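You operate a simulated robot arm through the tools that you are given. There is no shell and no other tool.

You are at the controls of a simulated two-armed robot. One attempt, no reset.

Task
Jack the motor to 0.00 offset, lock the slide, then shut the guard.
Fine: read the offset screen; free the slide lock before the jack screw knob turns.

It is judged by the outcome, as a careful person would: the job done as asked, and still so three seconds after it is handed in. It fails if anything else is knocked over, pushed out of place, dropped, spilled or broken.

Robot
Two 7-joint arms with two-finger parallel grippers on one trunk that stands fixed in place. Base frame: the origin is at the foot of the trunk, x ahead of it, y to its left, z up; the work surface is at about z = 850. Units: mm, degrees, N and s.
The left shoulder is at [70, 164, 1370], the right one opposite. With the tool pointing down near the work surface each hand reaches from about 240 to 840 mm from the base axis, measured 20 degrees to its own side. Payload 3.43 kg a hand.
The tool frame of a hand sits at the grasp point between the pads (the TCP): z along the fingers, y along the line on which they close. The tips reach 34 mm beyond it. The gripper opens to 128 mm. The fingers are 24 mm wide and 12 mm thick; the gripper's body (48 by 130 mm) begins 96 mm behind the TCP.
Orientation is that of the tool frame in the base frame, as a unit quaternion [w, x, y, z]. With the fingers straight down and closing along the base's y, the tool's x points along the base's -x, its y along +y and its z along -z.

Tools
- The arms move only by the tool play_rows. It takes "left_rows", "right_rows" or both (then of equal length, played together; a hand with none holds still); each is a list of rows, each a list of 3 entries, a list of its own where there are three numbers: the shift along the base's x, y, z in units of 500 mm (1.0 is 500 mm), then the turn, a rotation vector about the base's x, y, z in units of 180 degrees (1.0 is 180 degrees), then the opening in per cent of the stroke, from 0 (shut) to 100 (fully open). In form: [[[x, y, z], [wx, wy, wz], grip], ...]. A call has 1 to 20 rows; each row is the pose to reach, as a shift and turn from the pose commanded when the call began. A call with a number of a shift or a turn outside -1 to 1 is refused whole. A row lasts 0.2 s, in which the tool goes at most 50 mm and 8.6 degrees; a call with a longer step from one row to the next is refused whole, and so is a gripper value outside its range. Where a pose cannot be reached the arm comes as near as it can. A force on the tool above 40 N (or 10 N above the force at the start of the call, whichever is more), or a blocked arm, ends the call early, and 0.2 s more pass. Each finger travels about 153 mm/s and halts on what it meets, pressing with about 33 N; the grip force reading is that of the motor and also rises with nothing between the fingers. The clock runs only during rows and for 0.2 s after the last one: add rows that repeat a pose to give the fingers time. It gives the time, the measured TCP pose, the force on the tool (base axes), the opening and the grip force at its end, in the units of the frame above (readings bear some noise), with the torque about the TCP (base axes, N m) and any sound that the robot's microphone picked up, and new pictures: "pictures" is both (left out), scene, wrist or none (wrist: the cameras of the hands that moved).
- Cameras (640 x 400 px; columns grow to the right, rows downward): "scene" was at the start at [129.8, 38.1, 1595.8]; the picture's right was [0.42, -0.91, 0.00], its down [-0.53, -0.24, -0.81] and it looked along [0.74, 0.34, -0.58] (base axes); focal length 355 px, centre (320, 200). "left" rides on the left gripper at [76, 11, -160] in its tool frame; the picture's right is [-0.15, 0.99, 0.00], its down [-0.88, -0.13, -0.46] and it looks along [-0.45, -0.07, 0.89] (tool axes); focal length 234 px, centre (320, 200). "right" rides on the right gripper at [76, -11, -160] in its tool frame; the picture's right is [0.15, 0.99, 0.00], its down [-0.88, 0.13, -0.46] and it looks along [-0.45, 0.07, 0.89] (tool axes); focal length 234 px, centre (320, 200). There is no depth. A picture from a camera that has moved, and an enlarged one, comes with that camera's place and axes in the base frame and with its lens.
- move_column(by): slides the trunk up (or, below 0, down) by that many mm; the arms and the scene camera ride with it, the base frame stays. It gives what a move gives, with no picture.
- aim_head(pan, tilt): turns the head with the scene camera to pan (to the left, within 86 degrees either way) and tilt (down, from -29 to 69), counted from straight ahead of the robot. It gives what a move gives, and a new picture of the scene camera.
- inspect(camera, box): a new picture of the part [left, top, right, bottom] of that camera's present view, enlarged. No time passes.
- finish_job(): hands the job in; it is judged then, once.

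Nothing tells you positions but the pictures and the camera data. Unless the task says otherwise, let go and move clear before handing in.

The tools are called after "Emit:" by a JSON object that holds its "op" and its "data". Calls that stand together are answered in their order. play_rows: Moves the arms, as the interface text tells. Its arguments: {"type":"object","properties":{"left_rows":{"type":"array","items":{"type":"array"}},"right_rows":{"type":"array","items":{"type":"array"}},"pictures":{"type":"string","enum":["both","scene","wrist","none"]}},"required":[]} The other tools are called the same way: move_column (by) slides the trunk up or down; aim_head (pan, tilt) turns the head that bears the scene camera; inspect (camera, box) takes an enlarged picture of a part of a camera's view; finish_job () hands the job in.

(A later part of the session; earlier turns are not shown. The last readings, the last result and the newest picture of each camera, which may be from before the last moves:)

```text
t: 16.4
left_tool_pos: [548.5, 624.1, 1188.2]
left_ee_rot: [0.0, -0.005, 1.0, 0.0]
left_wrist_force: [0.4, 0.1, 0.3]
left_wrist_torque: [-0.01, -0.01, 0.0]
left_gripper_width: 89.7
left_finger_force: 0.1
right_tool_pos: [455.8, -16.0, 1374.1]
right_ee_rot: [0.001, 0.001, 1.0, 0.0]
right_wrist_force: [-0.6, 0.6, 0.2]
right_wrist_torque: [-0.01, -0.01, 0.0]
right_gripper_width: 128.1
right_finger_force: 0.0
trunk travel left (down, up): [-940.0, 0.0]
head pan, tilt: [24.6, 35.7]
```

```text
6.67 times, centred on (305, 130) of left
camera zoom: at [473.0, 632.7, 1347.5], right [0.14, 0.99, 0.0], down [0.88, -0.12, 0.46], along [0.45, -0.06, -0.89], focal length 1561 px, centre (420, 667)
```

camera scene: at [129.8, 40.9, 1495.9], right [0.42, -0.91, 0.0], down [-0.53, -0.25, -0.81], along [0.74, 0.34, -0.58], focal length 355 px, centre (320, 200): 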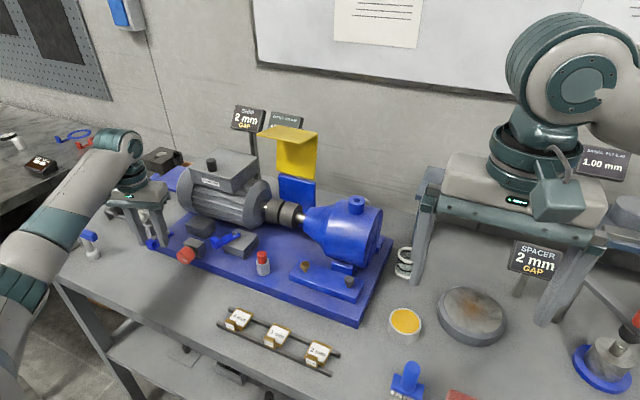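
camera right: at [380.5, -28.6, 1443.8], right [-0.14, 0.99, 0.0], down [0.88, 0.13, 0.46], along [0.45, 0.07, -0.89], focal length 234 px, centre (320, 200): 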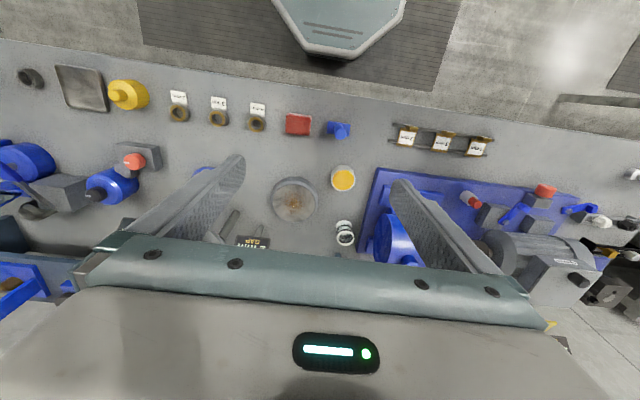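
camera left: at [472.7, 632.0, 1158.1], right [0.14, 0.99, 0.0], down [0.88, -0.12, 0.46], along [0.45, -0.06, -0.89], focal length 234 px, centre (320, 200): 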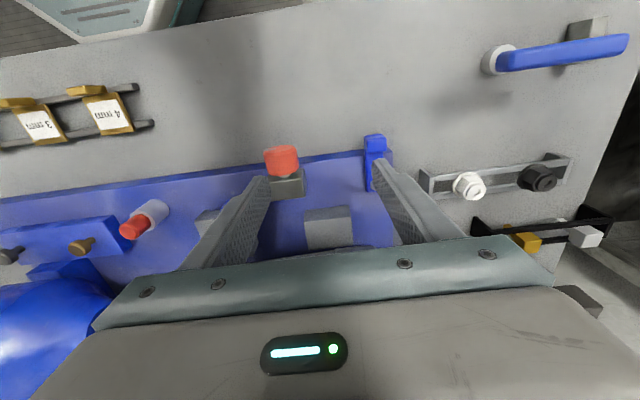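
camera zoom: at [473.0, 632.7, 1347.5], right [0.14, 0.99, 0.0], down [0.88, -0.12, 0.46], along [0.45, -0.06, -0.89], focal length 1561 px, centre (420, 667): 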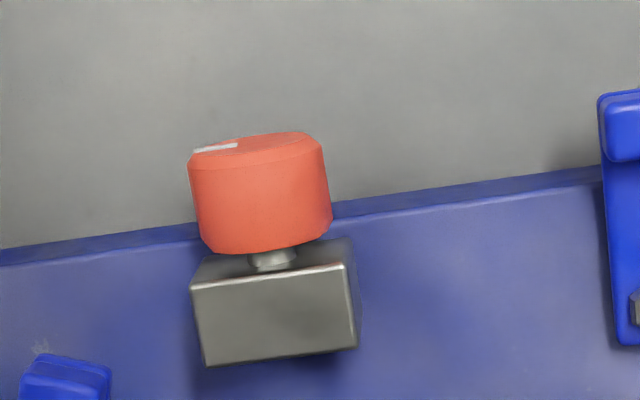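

The knob axis is near y = 577, z = 903, with its front face at x ≈ 534 and a diameter of about 37 mm. The freed lever B is now parallel to lever A. I'll go down over the knob with the fingers open.

Emit:
{"op": "play_rows", "data": {"left_rows": [[[-0.008, -0.05, -0.08], [0, 0, 0], 55], [[-0.015, -0.094, -0.17], [0, 0, 0], 55], [[-0.015, -0.094, -0.26], [0, 0, 0], 55], [[-0.015, -0.094, -0.34], [0, 0, 0], 55], [[-0.015, -0.094, -0.4], [0, 0, 0], 55]]}}

Emit:
{"op": "inspect", "data": {"camera": "left", "box": [240, 100, 400, 200]}}

Emit:
{"op": "inspect", "data": {"camera": "scene", "box": [150, 220, 270, 320]}}

```text
refused: row 2 steps farther than a row can; nothing moved
```

```text
4.00 times, centred on (320, 150) of left
camera zoom: at [473.0, 632.7, 1347.5], right [0.14, 0.99, 0.0], down [0.88, -0.12, 0.46], along [0.45, -0.06, -0.89], focal length 937 px, centre (320, 400)
```

zoom: 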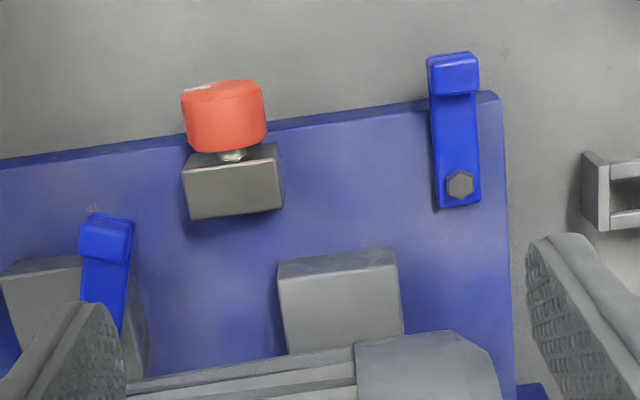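

```text
4.00 times, centred on (210, 270) of scene
camera zoom: at [130.0, 38.2, 1685.8], right [0.42, -0.91, 0.0], down [-0.53, -0.24, -0.81], along [0.74, 0.34, -0.58], focal length 1420 px, centre (760, -80)
```

zoom: 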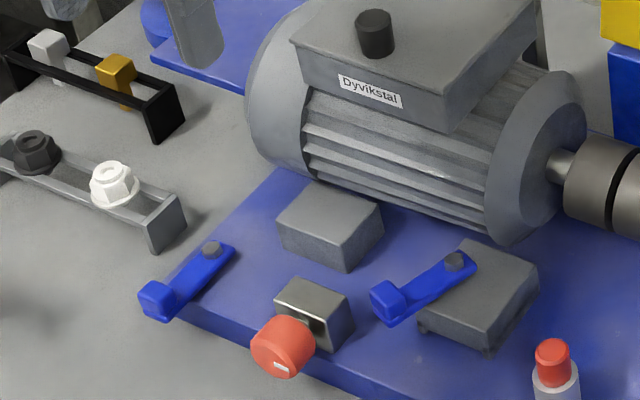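

Emit:
{"op": "play_rows", "data": {"left_rows": [[[-0.008, -0.04, -0.07], [0, 0, 0], 55], [[-0.015, -0.08, -0.14], [0, 0, 0], 55], [[-0.015, -0.094, -0.22], [0, 0, 0], 55], [[-0.015, -0.094, -0.31], [0, 0, 0], 55], [[-0.015, -0.094, -0.4], [0, 0, 0], 55]]}}

Emit:
{"op": "inspect", "data": {"camera": "left", "box": [240, 100, 400, 200]}}

Emit:
{"op": "inspect", "data": {"camera": "scene", "box": [150, 220, 270, 320]}}

```text
t: 17.6
left_tool_pos: [539.9, 576.7, 986.9]
left_ee_rot: [0.0, -0.005, 1.0, 0.0]
left_wrist_force: [-0.4, 0.2, -0.4]
left_wrist_torque: [-0.01, 0.04, 0.01]
left_gripper_width: 70.4
left_finger_force: 0.0
right_tool_pos: [457.1, -15.7, 1373.2]
right_ee_rot: [-0.001, 0.0, 1.0, 0.0]
right_wrist_force: [0.6, 0.7, -0.5]
right_wrist_torque: [0.02, 0.04, 0.03]
right_gripper_width: 127.9
right_finger_force: 0.1
trunk travel left (down, up): [-940.0, 0.0]
head pan, tilt: [24.6, 35.7]
camera scene: at [130.4, 38.5, 1685.8], right [0.42, -0.91, 0.0], down [-0.53, -0.24, -0.81], along [0.74, 0.34, -0.58], focal length 355 px, centre (320, 200)
camera left: at [465.4, 586.9, 1147.2], right [0.14, 0.99, 0.0], down [0.88, -0.12, 0.46], along [0.45, -0.06, -0.89], focal length 234 px, centre (320, 200)
```

scene: 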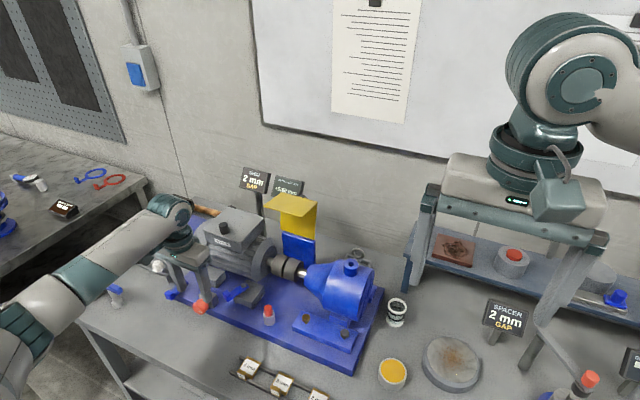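
left: 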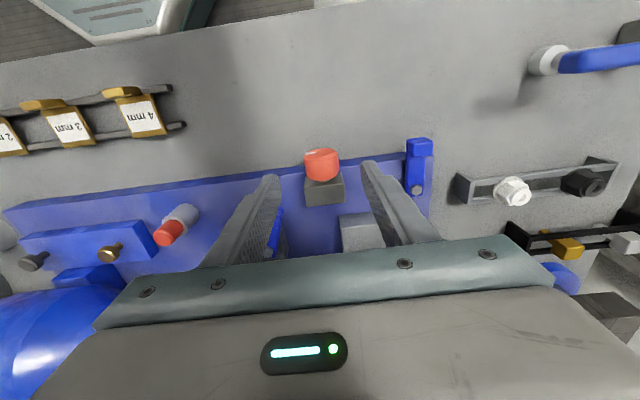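

```text
4.00 times, centred on (320, 150) of left
camera zoom: at [465.4, 586.9, 1147.2], right [0.14, 0.99, 0.0], down [0.88, -0.12, 0.46], along [0.45, -0.06, -0.89], focal length 937 px, centre (320, 400)
```

zoom: 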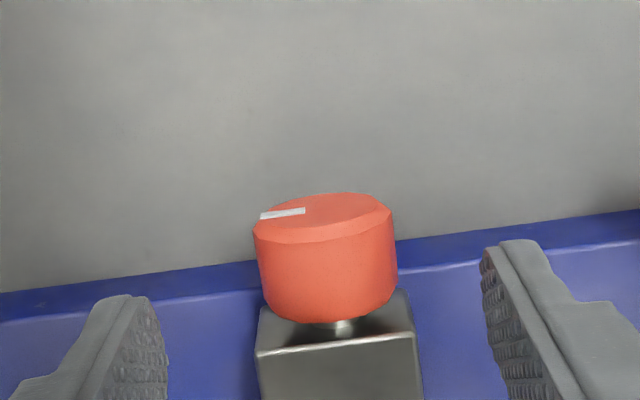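

```text
4.00 times, centred on (210, 270) of scene
camera zoom: at [130.4, 38.5, 1685.8], right [0.42, -0.91, 0.0], down [-0.53, -0.24, -0.81], along [0.74, 0.34, -0.58], focal length 1420 px, centre (760, -80)
```

zoom: 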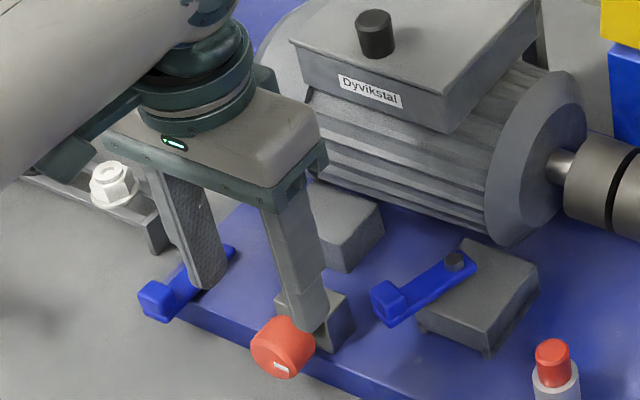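

Emit:
{"op": "play_rows", "data": {"left_rows": [[[0.002, 0, -0.06], [0, 0, 0], 50], [[0.002, 0, -0.11], [0, 0, 0], 50], [[0.002, 0, -0.148], [0, 0, 0], 50]]}}

Emit:
{"op": "inspect", "data": {"camera": "left", "box": [240, 100, 400, 200]}}

Emit:
{"op": "inspect", "data": {"camera": "scene", "box": [150, 220, 270, 320]}}

Emit:
{"op": "inspect", "data": {"camera": "scene", "box": [220, 150, 380, 250]}}

```text
t: 18.4
left_tool_pos: [542.7, 575.6, 913.3]
left_ee_rot: [0.0, -0.005, 1.0, 0.0]
left_wrist_force: [0.2, -0.6, -0.1]
left_wrist_torque: [-0.03, 0.01, -0.04]
left_gripper_width: 63.8
left_finger_force: 0.1
right_tool_pos: [457.6, -15.1, 1374.1]
right_ee_rot: [0.001, 0.002, 1.0, 0.0]
right_wrist_force: [0.2, -0.4, -0.5]
right_wrist_torque: [0.01, 0.0, 0.0]
right_gripper_width: 128.2
right_finger_force: 0.0
trunk travel left (down, up): [-940.0, 0.0]
head pan, tilt: [24.6, 35.7]
camera scene: at [129.9, 37.9, 1685.9], right [0.42, -0.91, 0.0], down [-0.53, -0.24, -0.81], along [0.74, 0.34, -0.58], focal length 355 px, centre (320, 200)
camera left: at [466.6, 585.9, 1073.2], right [0.14, 0.99, 0.0], down [0.88, -0.12, 0.46], along [0.45, -0.06, -0.89], focal length 234 px, centre (320, 200)
```

scene: 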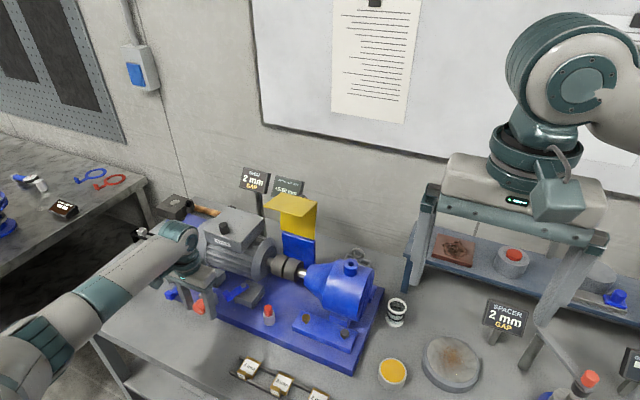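
left: 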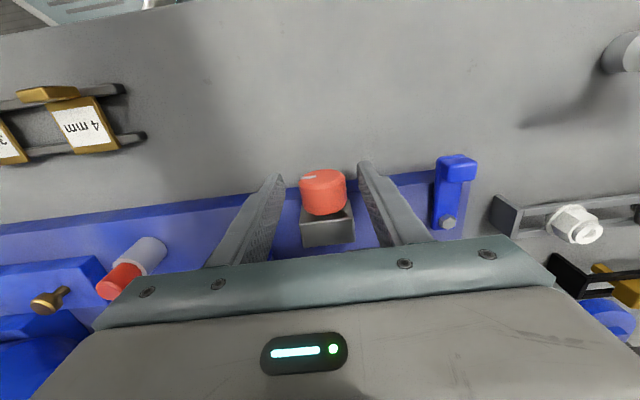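

```text
4.00 times, centred on (320, 150) of left
camera zoom: at [466.6, 585.9, 1073.2], right [0.14, 0.99, 0.0], down [0.88, -0.12, 0.46], along [0.45, -0.06, -0.89], focal length 937 px, centre (320, 400)
```

zoom: 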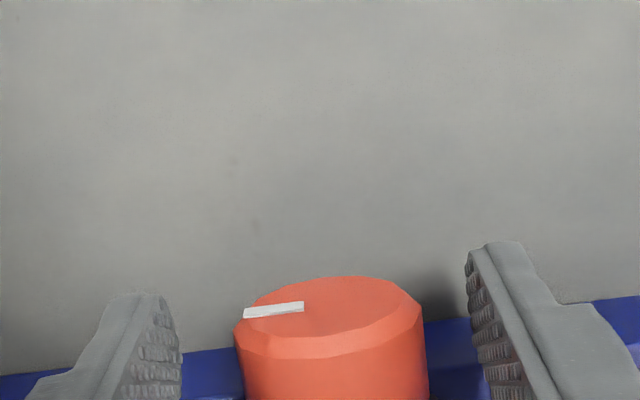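

```text
4.00 times, centred on (210, 270) of scene
camera zoom: at [129.9, 37.9, 1685.9], right [0.42, -0.91, 0.0], down [-0.53, -0.24, -0.81], along [0.74, 0.34, -0.58], focal length 1420 px, centre (760, -80)
```

zoom: 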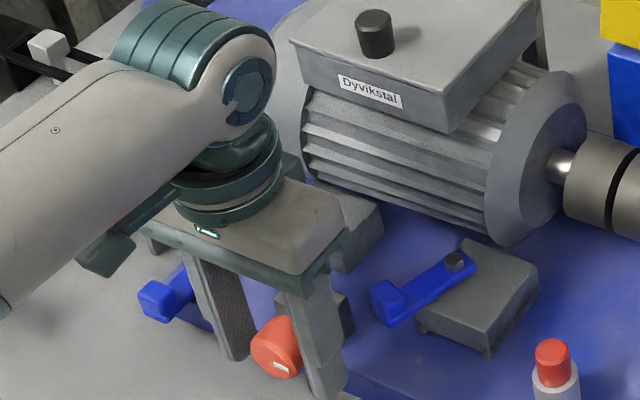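

```text
4.00 times, centred on (300, 200) of scene
camera zoom: at [129.9, 37.9, 1685.9], right [0.42, -0.91, 0.0], down [-0.53, -0.24, -0.81], along [0.74, 0.34, -0.58], focal length 1420 px, centre (400, 200)
```

zoom: 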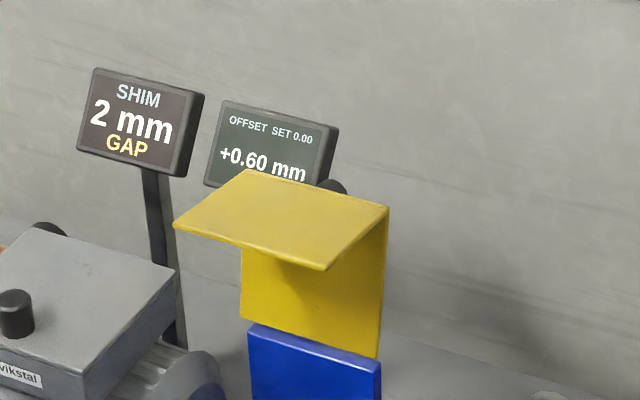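

Emit:
{"op": "play_rows", "data": {"left_rows": [[[0, 0.003, 0], [0, 0, 0], 35], [[0, 0.003, 0], [0, 0, 0], 20], [[0, 0.003, 0], [0, 0, 0], 10], [[0, 0.003, 0], [0, 0, 0], 10]], "pictures": "wrist"}}

Emit:
{"op": "inspect", "data": {"camera": "left", "box": [240, 100, 400, 200]}}

```text
t: 19.4
left_tool_pos: [541.7, 577.3, 913.9]
left_ee_rot: [-0.001, -0.005, 1.0, 0.0]
left_wrist_force: [-1.0, 3.4, -1.7]
left_wrist_torque: [0.04, -0.2, -0.77]
left_gripper_width: 37.7
left_finger_force: 45.3
right_tool_pos: [456.9, -17.2, 1374.4]
right_ee_rot: [0.0, 0.0, 1.0, 0.0]
right_wrist_force: [0.1, -0.5, 0.4]
right_wrist_torque: [-0.04, -0.04, -0.01]
right_gripper_width: 127.9
right_finger_force: 0.1
trunk travel left (down, up): [-940.0, 0.0]
head pan, tilt: [24.6, 35.7]
camera left: at [466.5, 588.1, 1073.3], right [0.14, 0.99, 0.0], down [0.88, -0.12, 0.46], along [0.45, -0.06, -0.89], focal length 234 px, centre (320, 200)
```

left: 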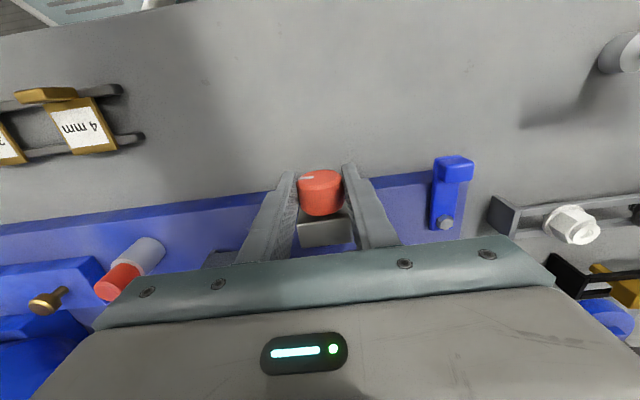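

```text
4.00 times, centred on (320, 150) of left
camera zoom: at [466.5, 588.1, 1073.3], right [0.14, 0.99, 0.0], down [0.88, -0.12, 0.46], along [0.45, -0.06, -0.89], focal length 937 px, centre (320, 400)
```

zoom: 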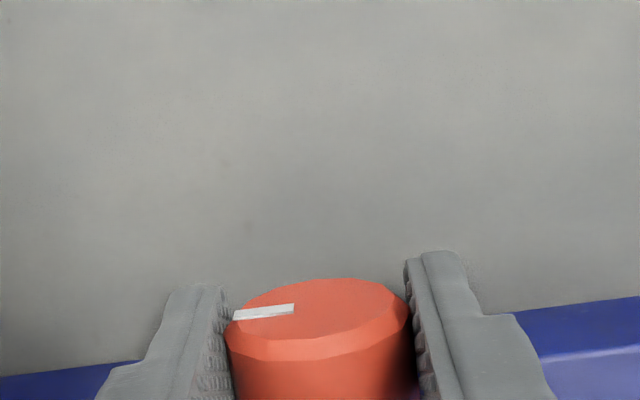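

Emit:
{"op": "play_rows", "data": {"left_rows": [[[0, -0.0014, -0.0001], [0.0222, 0, 0], 10], [[0, -0.0028, -0.0002], [0.0444, 0, 0], 10], [[0, -0.0042, -0.0005], [0.0667, 0, 0], 10], [[0, -0.0055, -0.0008], [0.0889, 0, 0], 10], [[0, -0.0068, -0.0012], [0.1111, 0, 0], 10]]}}

Emit:
{"op": "inspect", "data": {"camera": "left", "box": [240, 100, 400, 200]}}

Emit:
{"op": "inspect", "data": {"camera": "scene", "box": [240, 160, 340, 222]}}

```text
t: 20.6
left_tool_pos: [541.8, 574.6, 913.0]
left_ee_rot: [0.001, -0.004, 0.985, 0.175]
left_wrist_force: [1.1, -0.8, -3.8]
left_wrist_torque: [-0.04, -0.13, -0.85]
left_gripper_width: 38.0
left_finger_force: 45.0
right_tool_pos: [456.9, -15.5, 1373.1]
right_ee_rot: [-0.001, 0.0, 1.0, 0.0]
right_wrist_force: [-0.6, 0.6, -0.8]
right_wrist_torque: [0.0, 0.02, -0.01]
right_gripper_width: 128.0
right_finger_force: 0.1
trunk travel left (down, up): [-940.0, 0.0]
head pan, tilt: [24.6, 35.7]
camera scene: at [130.6, 38.1, 1685.7], right [0.42, -0.91, 0.0], down [-0.53, -0.24, -0.81], along [0.74, 0.34, -0.58], focal length 355 px, centre (320, 200)
camera left: at [466.6, 528.2, 1066.6], right [0.14, 0.93, 0.34], down [0.88, -0.27, 0.39], along [0.45, 0.25, -0.86], focal length 234 px, centre (320, 200)
```

scene: 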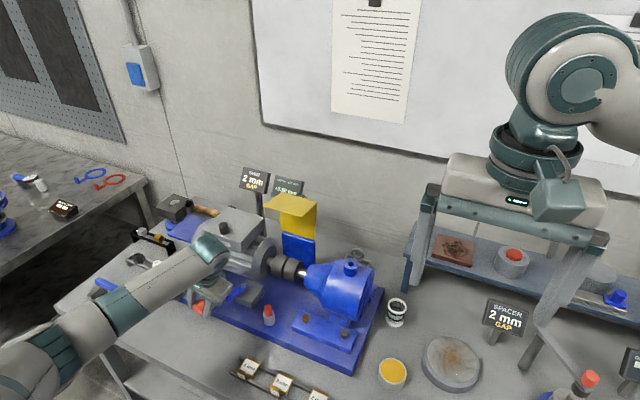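
left: 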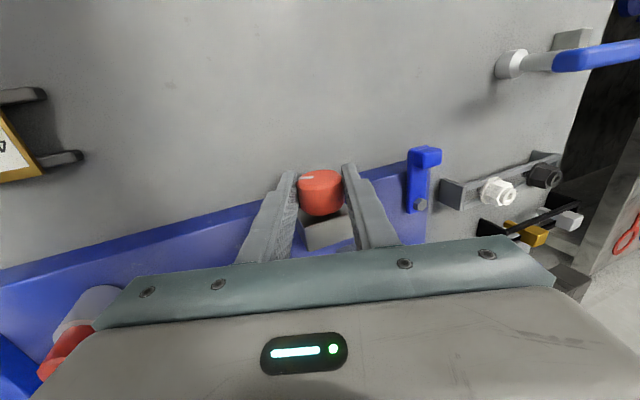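

```text
4.00 times, centred on (320, 150) of left
camera zoom: at [466.6, 528.2, 1066.6], right [0.14, 0.93, 0.34], down [0.88, -0.27, 0.39], along [0.45, 0.25, -0.86], focal length 937 px, centre (320, 400)
```

zoom: 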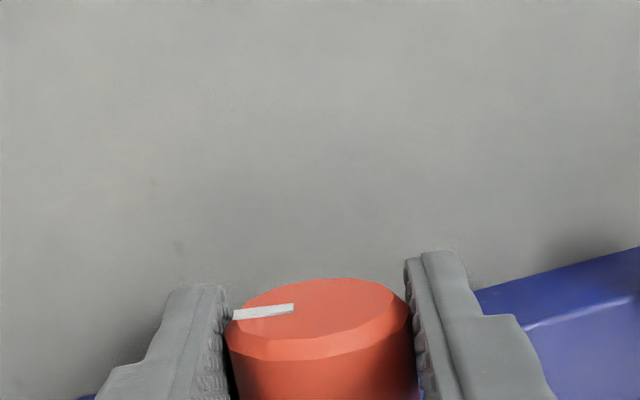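

```text
6.40 times, centred on (290, 191) of scene
camera zoom: at [130.6, 38.1, 1685.7], right [0.42, -0.91, 0.0], down [-0.53, -0.24, -0.81], along [0.74, 0.34, -0.58], focal length 2271 px, centre (512, 258)
```

zoom: 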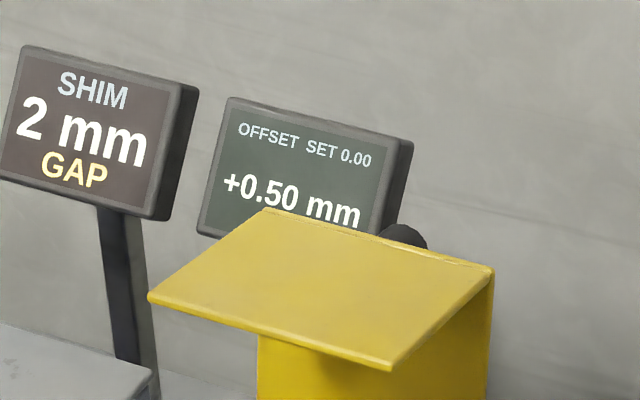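

A 20° turn clockwise moved the reading from +0.60 to +0.50, so about 100° more is needed. I'll continue this stroke to a 60° lean.

Emit:
{"op": "play_rows", "data": {"left_rows": [[[0, -0.0025, -0.0011], [0.0444, 0, 0], 10], [[0, -0.0049, -0.0026], [0.0889, 0, 0], 10], [[0, -0.0071, -0.0044], [0.1333, 0, 0], 10], [[0, -0.0089, -0.0065], [0.1778, 0, 0], 10], [[0, -0.0105, -0.0088], [0.2222, 0, 0], 10]]}}

Emit:
{"op": "inspect", "data": {"camera": "left", "box": [240, 100, 400, 200]}}

Emit:
{"op": "inspect", "data": {"camera": "scene", "box": [240, 160, 340, 222]}}

Emit:
{"op": "inspect", "data": {"camera": "scene", "box": [150, 220, 290, 320]}}

```text
t: 21.8
left_tool_pos: [542.4, 565.7, 907.3]
left_ee_rot: [0.001, -0.003, 0.867, 0.499]
left_wrist_force: [-1.2, -15.5, -12.4]
left_wrist_torque: [-0.28, 0.2, -0.67]
left_gripper_width: 37.9
left_finger_force: 45.0
right_tool_pos: [457.2, -17.9, 1372.8]
right_ee_rot: [-0.001, 0.002, 1.0, 0.001]
right_wrist_force: [0.1, 0.0, 0.2]
right_wrist_torque: [-0.02, -0.01, 0.05]
right_gripper_width: 128.3
right_finger_force: 0.1
trunk travel left (down, up): [-940.0, 0.0]
head pan, tilt: [24.6, 35.7]
camera scene: at [131.2, 36.2, 1685.6], right [0.42, -0.91, 0.0], down [-0.53, -0.24, -0.81], along [0.74, 0.34, -0.58], focal length 355 px, centre (320, 200)
camera left: at [466.7, 432.7, 996.4], right [0.14, 0.5, 0.86], down [0.88, -0.46, 0.12], along [0.45, 0.74, -0.5], focal length 234 px, centre (320, 200)
```

scene: 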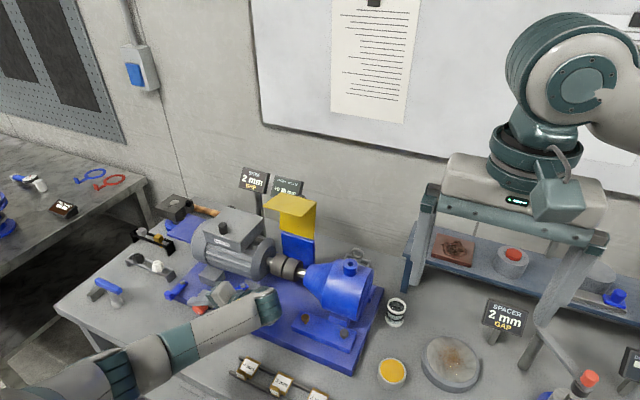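
left: 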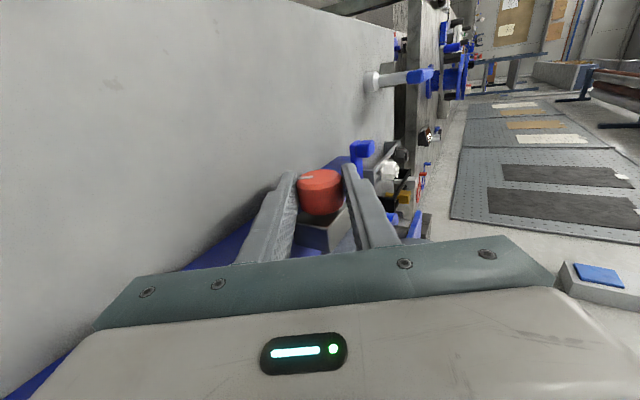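

```text
4.00 times, centred on (320, 150) of left
camera zoom: at [466.7, 432.7, 996.4], right [0.14, 0.5, 0.86], down [0.88, -0.46, 0.12], along [0.45, 0.74, -0.5], focal length 937 px, centre (320, 400)
```

zoom: 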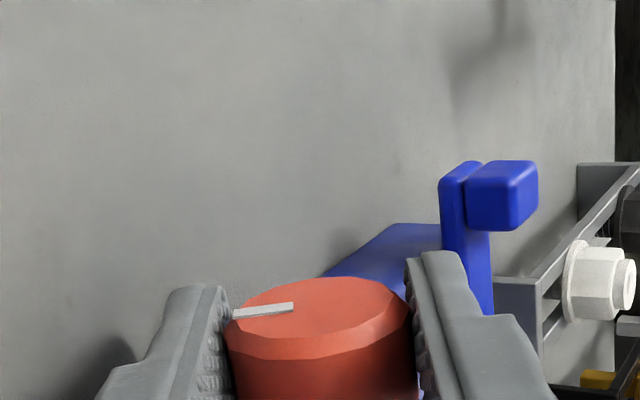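

```text
6.40 times, centred on (290, 191) of scene
camera zoom: at [131.2, 36.2, 1685.6], right [0.42, -0.91, 0.0], down [-0.53, -0.24, -0.81], along [0.74, 0.34, -0.58], focal length 2271 px, centre (512, 258)
```

zoom: 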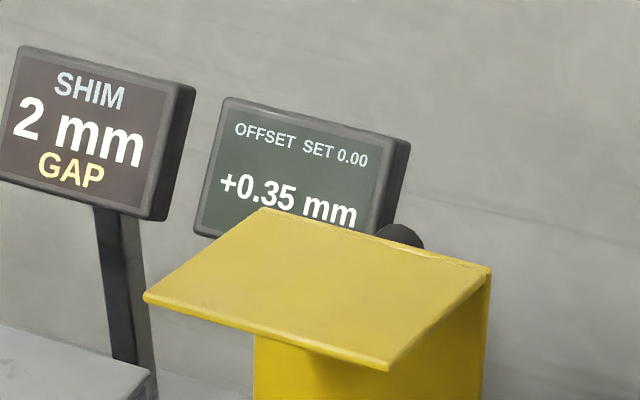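

```text
4.00 times, centred on (220, 270) of scene
camera zoom: at [131.2, 36.2, 1685.6], right [0.42, -0.91, 0.0], down [-0.53, -0.24, -0.81], along [0.74, 0.34, -0.58], focal length 1420 px, centre (720, -80)
```

zoom: 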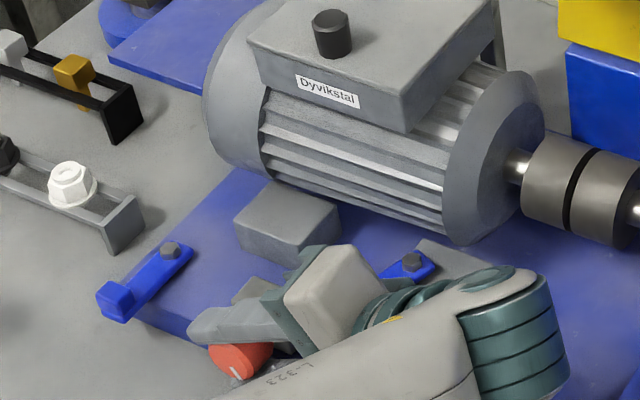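

The reading is +0.35 at a 60° turn, about 1.5 mm per revolution, so about 84° remains. I'll open slightly, roll back around the knob without touching it, and regrip upright.

Emit:
{"op": "play_rows", "data": {"left_rows": [[[0, 0, 0], [0, 0, 0], 36], [[0, 0, 0], [0, 0, 0], 38], [[0, 0.0012, -0.0044], [-0.0444, 0, 0], 38], [[0, 0.0031, -0.0024], [-0.0889, 0, 0], 38], [[0, 0.0052, -0.0006], [-0.1333, 0, 0], 38], [[0, 0.0076, 0.0008], [-0.1778, 0, 0], 38], [[0, 0.0102, 0.002], [-0.2222, 0, 0], 38], [[0, 0.0128, 0.0028], [-0.2667, 0, 0], 38], [[0, 0.0156, 0.0032], [-0.3111, 0, 0], 38], [[0, 0.017, 0.0032], [-0.3333, 0, 0], 38]]}}

Emit:
{"op": "inspect", "data": {"camera": "left", "box": [240, 100, 400, 200]}}

Emit:
{"op": "inspect", "data": {"camera": "scene", "box": [240, 160, 340, 222]}}

```text
t: 24.0
left_tool_pos: [541.2, 577.2, 910.1]
left_ee_rot: [-0.001, -0.005, 1.0, 0.0]
left_wrist_force: [0.3, 0.1, 0.1]
left_wrist_torque: [0.04, 0.02, -0.03]
left_gripper_width: 48.6
left_finger_force: 0.1
right_tool_pos: [456.1, -15.8, 1373.6]
right_ee_rot: [-0.001, 0.001, 1.0, 0.0]
right_wrist_force: [0.1, 0.2, -0.6]
right_wrist_torque: [0.0, 0.01, 0.0]
right_gripper_width: 128.1
right_finger_force: 0.1
trunk travel left (down, up): [-940.0, 0.0]
head pan, tilt: [24.6, 35.7]
camera scene: at [129.8, 38.4, 1685.8], right [0.42, -0.91, 0.0], down [-0.53, -0.24, -0.81], along [0.74, 0.34, -0.58], focal length 355 px, centre (320, 200)
camera left: at [466.4, 587.6, 1070.3], right [0.14, 0.99, 0.0], down [0.88, -0.12, 0.46], along [0.45, -0.06, -0.89], focal length 234 px, centre (320, 200)
```

scene: 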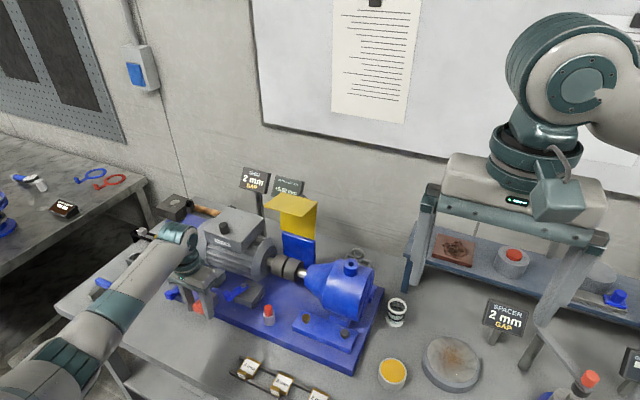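
left: 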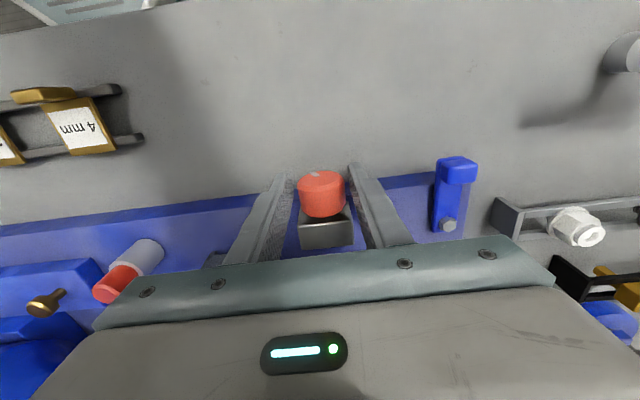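

```text
4.00 times, centred on (320, 150) of left
camera zoom: at [466.4, 587.6, 1070.3], right [0.14, 0.99, 0.0], down [0.88, -0.12, 0.46], along [0.45, -0.06, -0.89], focal length 937 px, centre (320, 400)
```

zoom: 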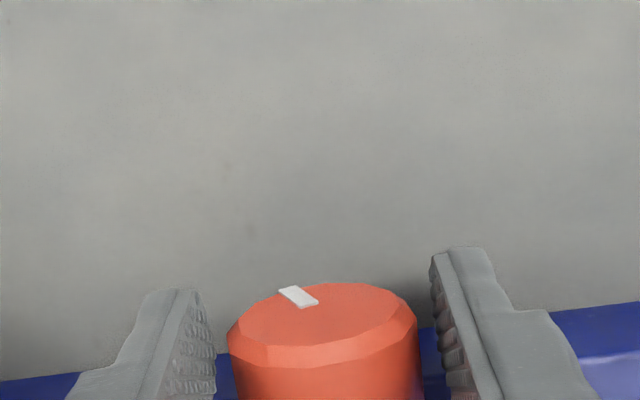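

```text
6.40 times, centred on (290, 191) of scene
camera zoom: at [129.8, 38.4, 1685.8], right [0.42, -0.91, 0.0], down [-0.53, -0.24, -0.81], along [0.74, 0.34, -0.58], focal length 2271 px, centre (512, 258)
```

zoom: 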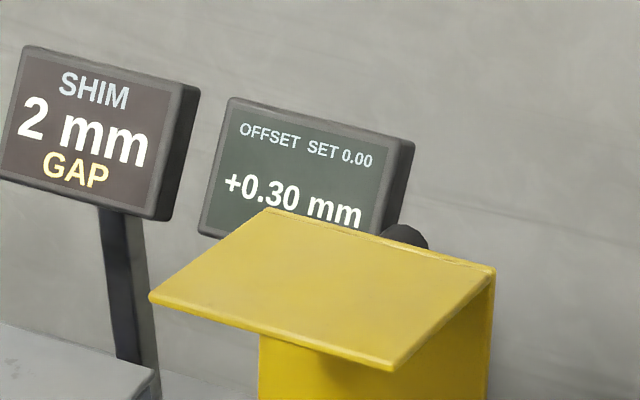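

The reading settled at +0.30, so 60° gives 0.30 mm and one more 60° stroke should zero it. I'll regrip and turn 50° first.

Emit:
{"op": "play_rows", "data": {"left_rows": [[[0, 0, 0], [0, 0, 0], 20], [[0, 0, 0], [0, 0, 0], 10], [[0, 0, 0], [0, 0, 0], 10], [[0, -0.0028, -0.0002], [0.0444, 0, 0], 10], [[0, -0.0055, -0.0008], [0.0889, 0, 0], 10], [[0, -0.0081, -0.0017], [0.1333, 0, 0], 10], [[0, -0.0106, -0.003], [0.1778, 0, 0], 10], [[0, -0.0129, -0.0047], [0.2222, 0, 0], 10], [[0, -0.0149, -0.0066], [0.2667, 0, 0], 10], [[0, -0.0149, -0.0066], [0.2667, 0, 0], 10]], "pictures": "none"}}

Emit:
{"op": "inspect", "data": {"camera": "left", "box": [240, 100, 400, 200]}}

Emit:
{"op": "inspect", "data": {"camera": "scene", "box": [240, 160, 340, 222]}}

```text
t: 26.2
left_tool_pos: [540.5, 569.8, 908.1]
left_ee_rot: [0.003, -0.005, 0.913, 0.407]
left_wrist_force: [3.2, 6.2, 4.2]
left_wrist_torque: [0.07, 0.42, -0.45]
left_gripper_width: 37.5
left_finger_force: 45.0
right_tool_pos: [457.4, -15.5, 1373.8]
right_ee_rot: [0.0, 0.001, 1.0, 0.0]
right_wrist_force: [-0.5, 0.8, 0.2]
right_wrist_torque: [-0.04, 0.01, 0.05]
right_gripper_width: 127.9
right_finger_force: 0.1
trunk travel left (down, up): [-940.0, 0.0]
head pan, tilt: [24.6, 35.7]
```

```text
4.00 times, centred on (320, 150) of left
camera zoom: at [466.5, 457.4, 1021.8], right [0.14, 0.66, 0.74], down [0.88, -0.42, 0.21], along [0.45, 0.62, -0.64], focal length 937 px, centre (320, 400)
```

zoom: 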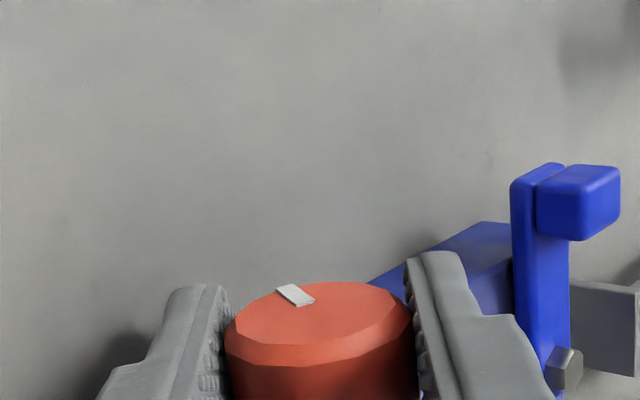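

```text
6.40 times, centred on (290, 191) of scene
camera zoom: at [129.8, 38.6, 1685.9], right [0.42, -0.91, 0.0], down [-0.53, -0.24, -0.81], along [0.74, 0.34, -0.58], focal length 2271 px, centre (512, 258)
```

zoom: 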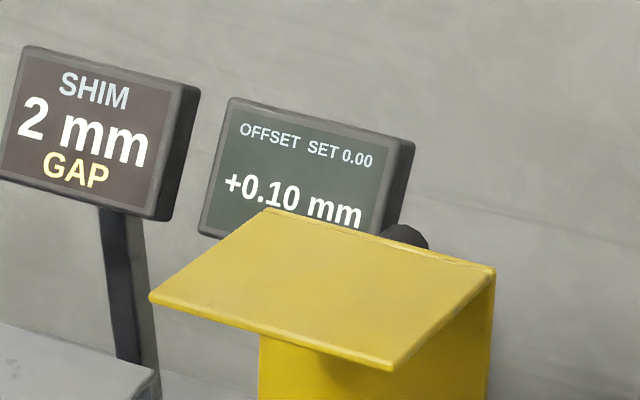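

Emit:
{"op": "play_rows", "data": {"left_rows": [[[0, -0.001, -0.0012], [0.0333, 0, 0], 10], [[0, -0.0025, -0.0034], [0.0667, 0, 0], 10], [[0, -0.0025, -0.0034], [0.0667, 0, 0], 10], [[0, -0.0025, -0.0034], [0.0667, 0, 0], 10]], "pictures": "none"}}

Emit:
{"op": "inspect", "data": {"camera": "scene", "box": [240, 160, 340, 222]}}

Emit:
{"op": "inspect", "data": {"camera": "left", "box": [240, 100, 400, 200]}}

```text
t: 27.2
left_tool_pos: [541.2, 568.6, 904.1]
left_ee_rot: [0.003, -0.004, 0.865, 0.501]
left_wrist_force: [4.9, 4.0, 5.4]
left_wrist_torque: [0.13, 0.38, -0.39]
left_gripper_width: 37.1
left_finger_force: 45.3
right_tool_pos: [456.4, -16.2, 1373.5]
right_ee_rot: [0.0, 0.002, 1.0, 0.001]
right_wrist_force: [-0.5, -0.6, 0.9]
right_wrist_torque: [0.02, -0.02, -0.04]
right_gripper_width: 127.9
right_finger_force: 0.0
trunk travel left (down, up): [-940.0, 0.0]
head pan, tilt: [24.6, 35.7]
```

```text
6.40 times, centred on (290, 191) of scene
camera zoom: at [130.1, 38.0, 1685.8], right [0.42, -0.91, 0.0], down [-0.53, -0.24, -0.81], along [0.74, 0.34, -0.58], focal length 2271 px, centre (512, 258)
```

zoom: 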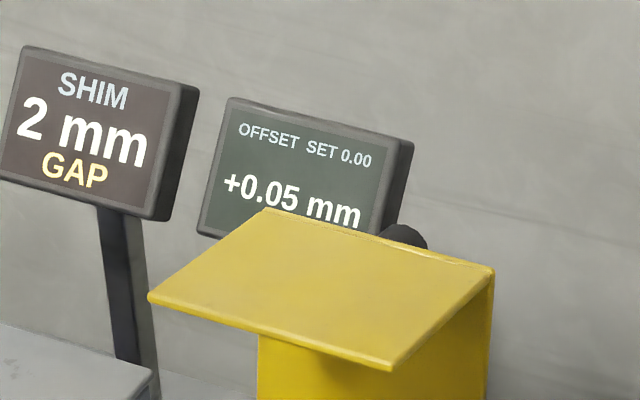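

```text
4.00 times, centred on (320, 150) of left
camera zoom: at [466.5, 434.8, 994.3], right [0.14, 0.49, 0.86], down [0.88, -0.46, 0.12], along [0.45, 0.74, -0.5], focal length 937 px, centre (320, 400)
```

zoom: 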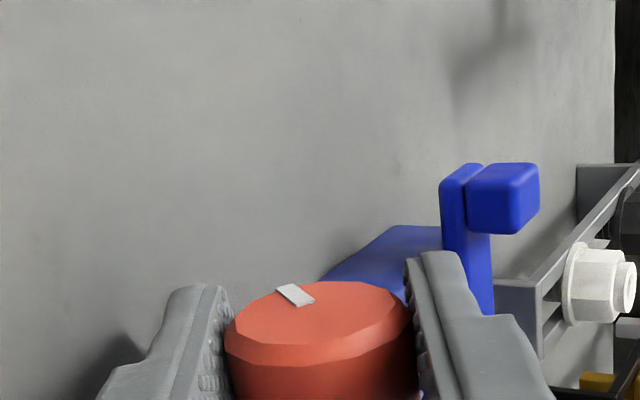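

Emit:
{"op": "play_rows", "data": {"left_rows": [[[0, -0.0005, -0.0009], [0.0167, 0, 0], 10], [[0, -0.0005, -0.0009], [0.0167, 0, 0], 10]], "pictures": "none"}}

Emit:
{"op": "inspect", "data": {"camera": "scene", "box": [240, 160, 340, 222]}}

```text
t: 27.8
left_tool_pos: [541.4, 568.4, 905.0]
left_ee_rot: [0.003, -0.003, 0.853, 0.523]
left_wrist_force: [3.7, 4.8, 5.3]
left_wrist_torque: [0.06, 0.51, -0.74]
left_gripper_width: 37.1
left_finger_force: 45.3
right_tool_pos: [456.4, -15.9, 1373.5]
right_ee_rot: [0.001, 0.0, 1.0, 0.0]
right_wrist_force: [0.5, 0.5, 0.5]
right_wrist_torque: [-0.01, -0.01, 0.01]
right_gripper_width: 127.9
right_finger_force: 0.0
trunk travel left (down, up): [-940.0, 0.0]
head pan, tilt: [24.6, 35.7]
```

```text
6.40 times, centred on (290, 191) of scene
camera zoom: at [130.1, 38.1, 1685.8], right [0.42, -0.91, 0.0], down [-0.53, -0.24, -0.81], along [0.74, 0.34, -0.58], focal length 2271 px, centre (512, 258)
```

zoom: 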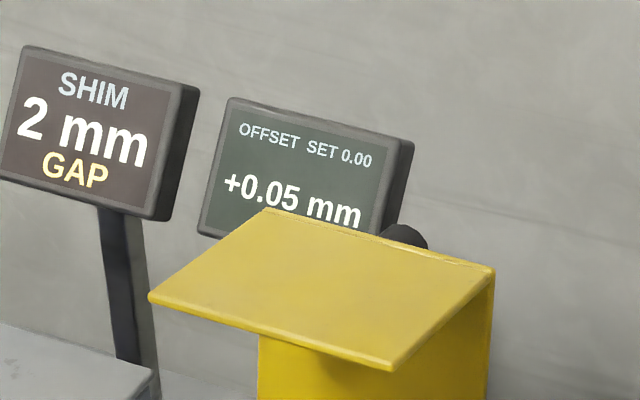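

Emit:
{"op": "play_rows", "data": {"left_rows": [[[0, -0.0004, -0.0009], [0.0167, 0, 0], 10], [[0, -0.0004, -0.0009], [0.0167, 0, 0], 10]], "pictures": "none"}}

Emit:
{"op": "inspect", "data": {"camera": "scene", "box": [240, 160, 340, 222]}}

Emit:
{"op": "inspect", "data": {"camera": "left", "box": [240, 100, 400, 200]}}

```text
t: 28.4
left_tool_pos: [543.0, 568.0, 905.6]
left_ee_rot: [0.003, -0.004, 0.838, 0.546]
left_wrist_force: [3.7, 2.5, 2.2]
left_wrist_torque: [0.02, 0.29, -0.52]
left_gripper_width: 37.2
left_finger_force: 45.2
right_tool_pos: [456.1, -16.6, 1373.3]
right_ee_rot: [0.0, 0.0, 1.0, 0.0]
right_wrist_force: [0.1, -0.6, -0.5]
right_wrist_torque: [0.0, -0.01, -0.01]
right_gripper_width: 127.8
right_finger_force: 0.0
trunk travel left (down, up): [-940.0, 0.0]
head pan, tilt: [24.6, 35.7]
```

```text
6.40 times, centred on (290, 191) of scene
camera zoom: at [130.2, 38.0, 1685.8], right [0.42, -0.91, 0.0], down [-0.53, -0.24, -0.81], along [0.74, 0.34, -0.58], focal length 2271 px, centre (512, 258)
```

zoom: 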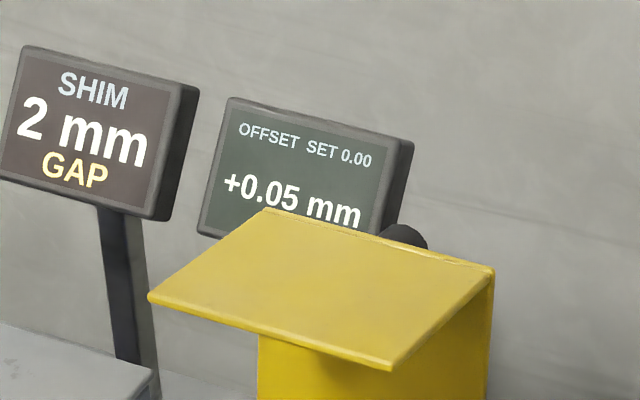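

```text
4.00 times, centred on (320, 150) of left
camera zoom: at [466.6, 425.7, 978.9], right [0.14, 0.4, 0.91], down [0.88, -0.47, 0.07], along [0.45, 0.79, -0.42], focal length 937 px, centre (320, 400)
```

zoom: 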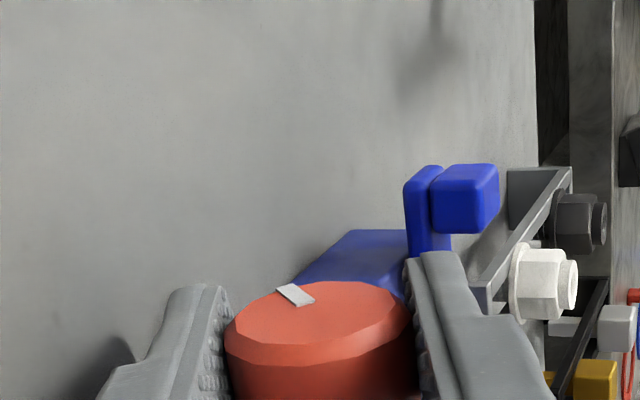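

The screen holds at +0.05. The lean is nearing the plate edge, so I'll release gently, roll back to about 20° and check the reading.

Emit:
{"op": "play_rows", "data": {"left_rows": [[[0, 0, 0], [0, 0, 0], 34], [[0, 0, 0], [0, 0, 0], 38], [[0, 0, 0], [0, 0, 0], 38]], "pictures": "none"}}

Emit:
{"op": "inspect", "data": {"camera": "scene", "box": [240, 160, 340, 222]}}

Emit:
{"op": "inspect", "data": {"camera": "left", "box": [240, 100, 400, 200]}}

```text
t: 29.2
left_tool_pos: [541.6, 567.5, 905.0]
left_ee_rot: [0.003, -0.004, 0.839, 0.544]
left_wrist_force: [-0.3, -0.6, 0.2]
left_wrist_torque: [-0.02, 0.0, 0.04]
left_gripper_width: 48.8
left_finger_force: 0.0
right_tool_pos: [456.7, -15.4, 1373.7]
right_ee_rot: [0.0, 0.001, 1.0, -0.001]
right_wrist_force: [-0.8, 0.2, -0.3]
right_wrist_torque: [0.0, 0.0, -0.01]
right_gripper_width: 128.0
right_finger_force: 0.1
trunk travel left (down, up): [-940.0, 0.0]
head pan, tilt: [24.6, 35.7]
```

```text
6.40 times, centred on (290, 191) of scene
camera zoom: at [129.7, 38.0, 1685.8], right [0.42, -0.91, 0.0], down [-0.53, -0.24, -0.81], along [0.74, 0.34, -0.58], focal length 2271 px, centre (512, 258)
```

zoom: 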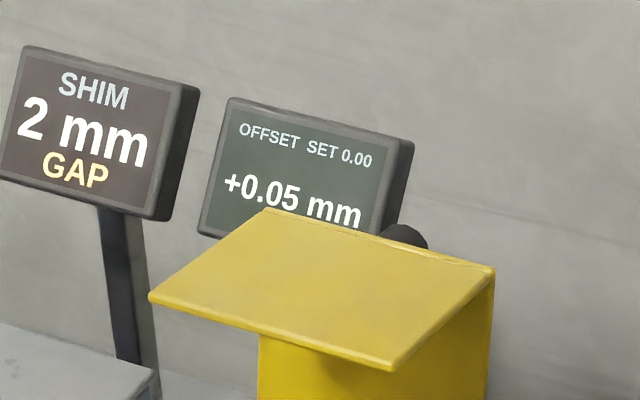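

```text
4.00 times, centred on (320, 150) of left
camera zoom: at [466.3, 425.7, 979.0], right [0.14, 0.4, 0.91], down [0.88, -0.47, 0.07], along [0.45, 0.79, -0.42], focal length 937 px, centre (320, 400)
```

zoom: 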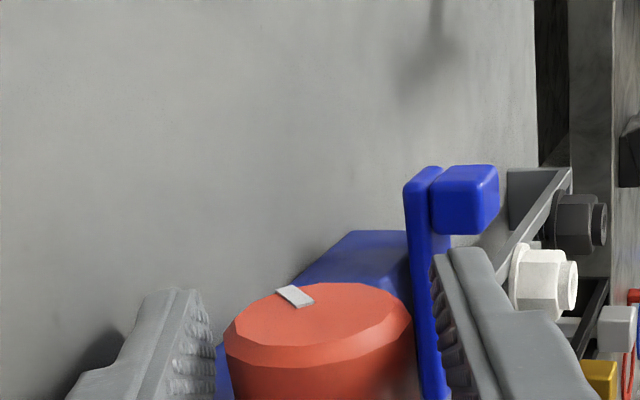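

Clean release, with no change. Rolling back now to regrip.

Emit:
{"op": "play_rows", "data": {"left_rows": [[[0, 0.0013, 0.0024], [-0.0444, 0, 0], 38], [[0, 0.0029, 0.0046], [-0.0889, 0, 0], 38], [[0, 0.0049, 0.0066], [-0.1333, 0, 0], 38], [[0, 0.0071, 0.0084], [-0.1778, 0, 0], 38], [[0, 0.0095, 0.0098], [-0.2222, 0, 0], 38], [[0, 0.0114, 0.0106], [-0.2556, 0, 0], 38], [[0, 0.0114, 0.0106], [-0.2556, 0, 0], 38]], "pictures": "none"}}

Emit:
{"op": "inspect", "data": {"camera": "scene", "box": [240, 160, 340, 222]}}

Emit:
{"op": "inspect", "data": {"camera": "left", "box": [240, 100, 400, 200]}}

```text
t: 30.8
left_tool_pos: [541.0, 573.8, 911.3]
left_ee_rot: [0.001, -0.004, 0.985, 0.174]
left_wrist_force: [-0.1, -0.6, -0.6]
left_wrist_torque: [-0.04, 0.0, 0.02]
left_gripper_width: 48.8
left_finger_force: 0.1
right_tool_pos: [455.8, -15.3, 1373.3]
right_ee_rot: [0.0, 0.001, 1.0, 0.0]
right_wrist_force: [-0.3, -1.1, 0.2]
right_wrist_torque: [0.0, 0.0, 0.02]
right_gripper_width: 128.0
right_finger_force: 0.0
trunk travel left (down, up): [-940.0, 0.0]
head pan, tilt: [24.6, 35.7]
```

```text
6.40 times, centred on (290, 191) of scene
camera zoom: at [129.8, 37.8, 1685.8], right [0.42, -0.91, 0.0], down [-0.53, -0.24, -0.81], along [0.74, 0.34, -0.58], focal length 2271 px, centre (512, 258)
```

zoom: 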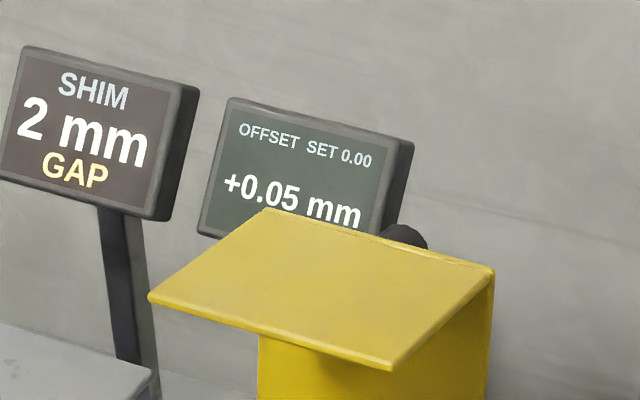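

```text
4.00 times, centred on (320, 150) of left
camera zoom: at [466.6, 528.4, 1063.9], right [0.14, 0.93, 0.34], down [0.88, -0.27, 0.39], along [0.45, 0.25, -0.86], focal length 937 px, centre (320, 400)
```

zoom: 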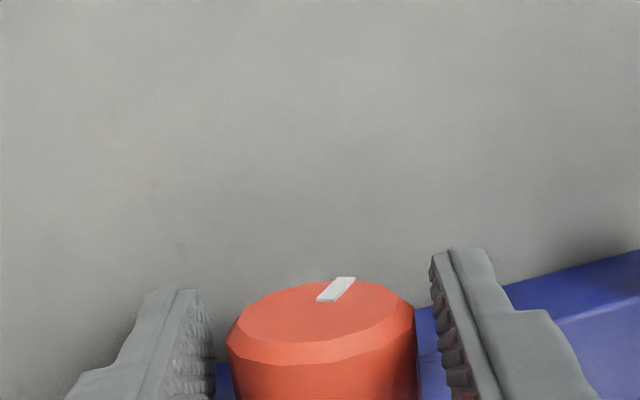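

Emit:
{"op": "play_rows", "data": {"left_rows": [[[0, 0, 0], [0, 0, 0], 20], [[0, 0, 0], [0, 0, 0], 10], [[0, 0, 0], [0, 0, 0], 10], [[0, -0.0006, -0.0002], [0.0111, 0, 0], 10], [[0, -0.0006, -0.0002], [0.0111, 0, 0], 10]], "pictures": "none"}}

Emit:
{"op": "inspect", "data": {"camera": "scene", "box": [240, 160, 340, 222]}}

```text
t: 32.0
left_tool_pos: [542.4, 573.2, 910.8]
left_ee_rot: [0.003, -0.006, 0.981, 0.192]
left_wrist_force: [3.7, 5.4, 6.4]
left_wrist_torque: [0.1, 0.29, -0.62]
left_gripper_width: 37.3
left_finger_force: 45.3
right_tool_pos: [457.2, -16.1, 1374.4]
right_ee_rot: [0.0, 0.001, 1.0, 0.0]
right_wrist_force: [-0.1, 0.1, -0.1]
right_wrist_torque: [0.0, -0.02, 0.01]
right_gripper_width: 127.9
right_finger_force: 0.1
trunk travel left (down, up): [-940.0, 0.0]
head pan, tilt: [24.6, 35.7]
```

```text
6.40 times, centred on (290, 191) of scene
camera zoom: at [129.7, 38.2, 1685.9], right [0.42, -0.91, 0.0], down [-0.53, -0.24, -0.81], along [0.74, 0.34, -0.58], focal length 2271 px, centre (512, 258)
```

zoom: 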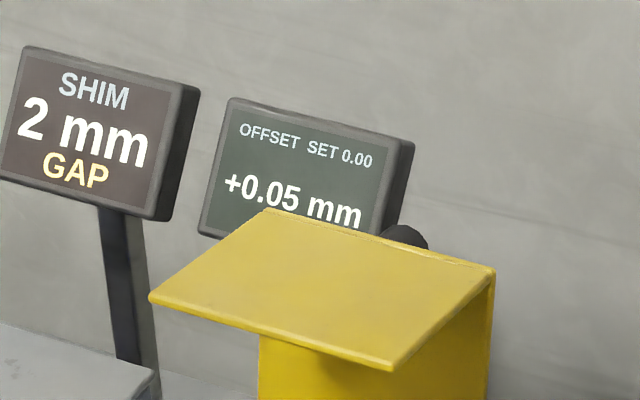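

Emit:
{"op": "play_rows", "data": {"left_rows": [[[0, -0.0006, -0.0002], [0.0111, 0, 0], 10], [[0, -0.0006, -0.0002], [0.0111, 0, 0], 10]], "pictures": "none"}}

Emit:
{"op": "inspect", "data": {"camera": "scene", "box": [240, 160, 340, 222]}}

```text
t: 32.6
left_tool_pos: [541.8, 573.2, 910.8]
left_ee_rot: [0.002, -0.004, 0.978, 0.208]
left_wrist_force: [5.3, 7.1, 9.0]
left_wrist_torque: [0.11, 0.36, -0.73]
left_gripper_width: 37.3
left_finger_force: 44.7
right_tool_pos: [456.5, -16.2, 1373.6]
right_ee_rot: [0.0, 0.001, 1.0, 0.0]
right_wrist_force: [0.2, -0.7, 0.4]
right_wrist_torque: [-0.01, 0.04, 0.02]
right_gripper_width: 128.2
right_finger_force: 0.1
trunk travel left (down, up): [-940.0, 0.0]
head pan, tilt: [24.6, 35.7]
```

```text
6.40 times, centred on (290, 191) of scene
camera zoom: at [129.7, 38.1, 1685.9], right [0.42, -0.91, 0.0], down [-0.53, -0.24, -0.81], along [0.74, 0.34, -0.58], focal length 2271 px, centre (512, 258)
```

zoom: 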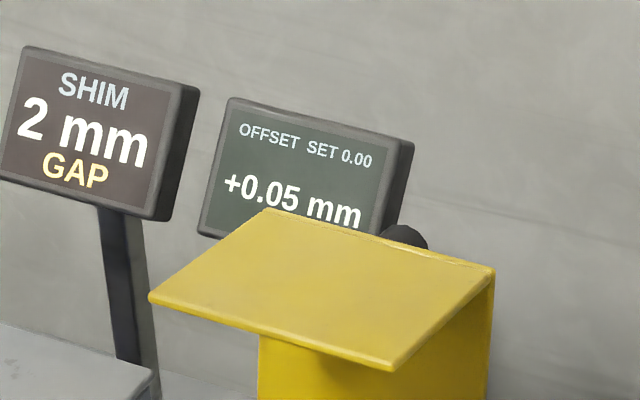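

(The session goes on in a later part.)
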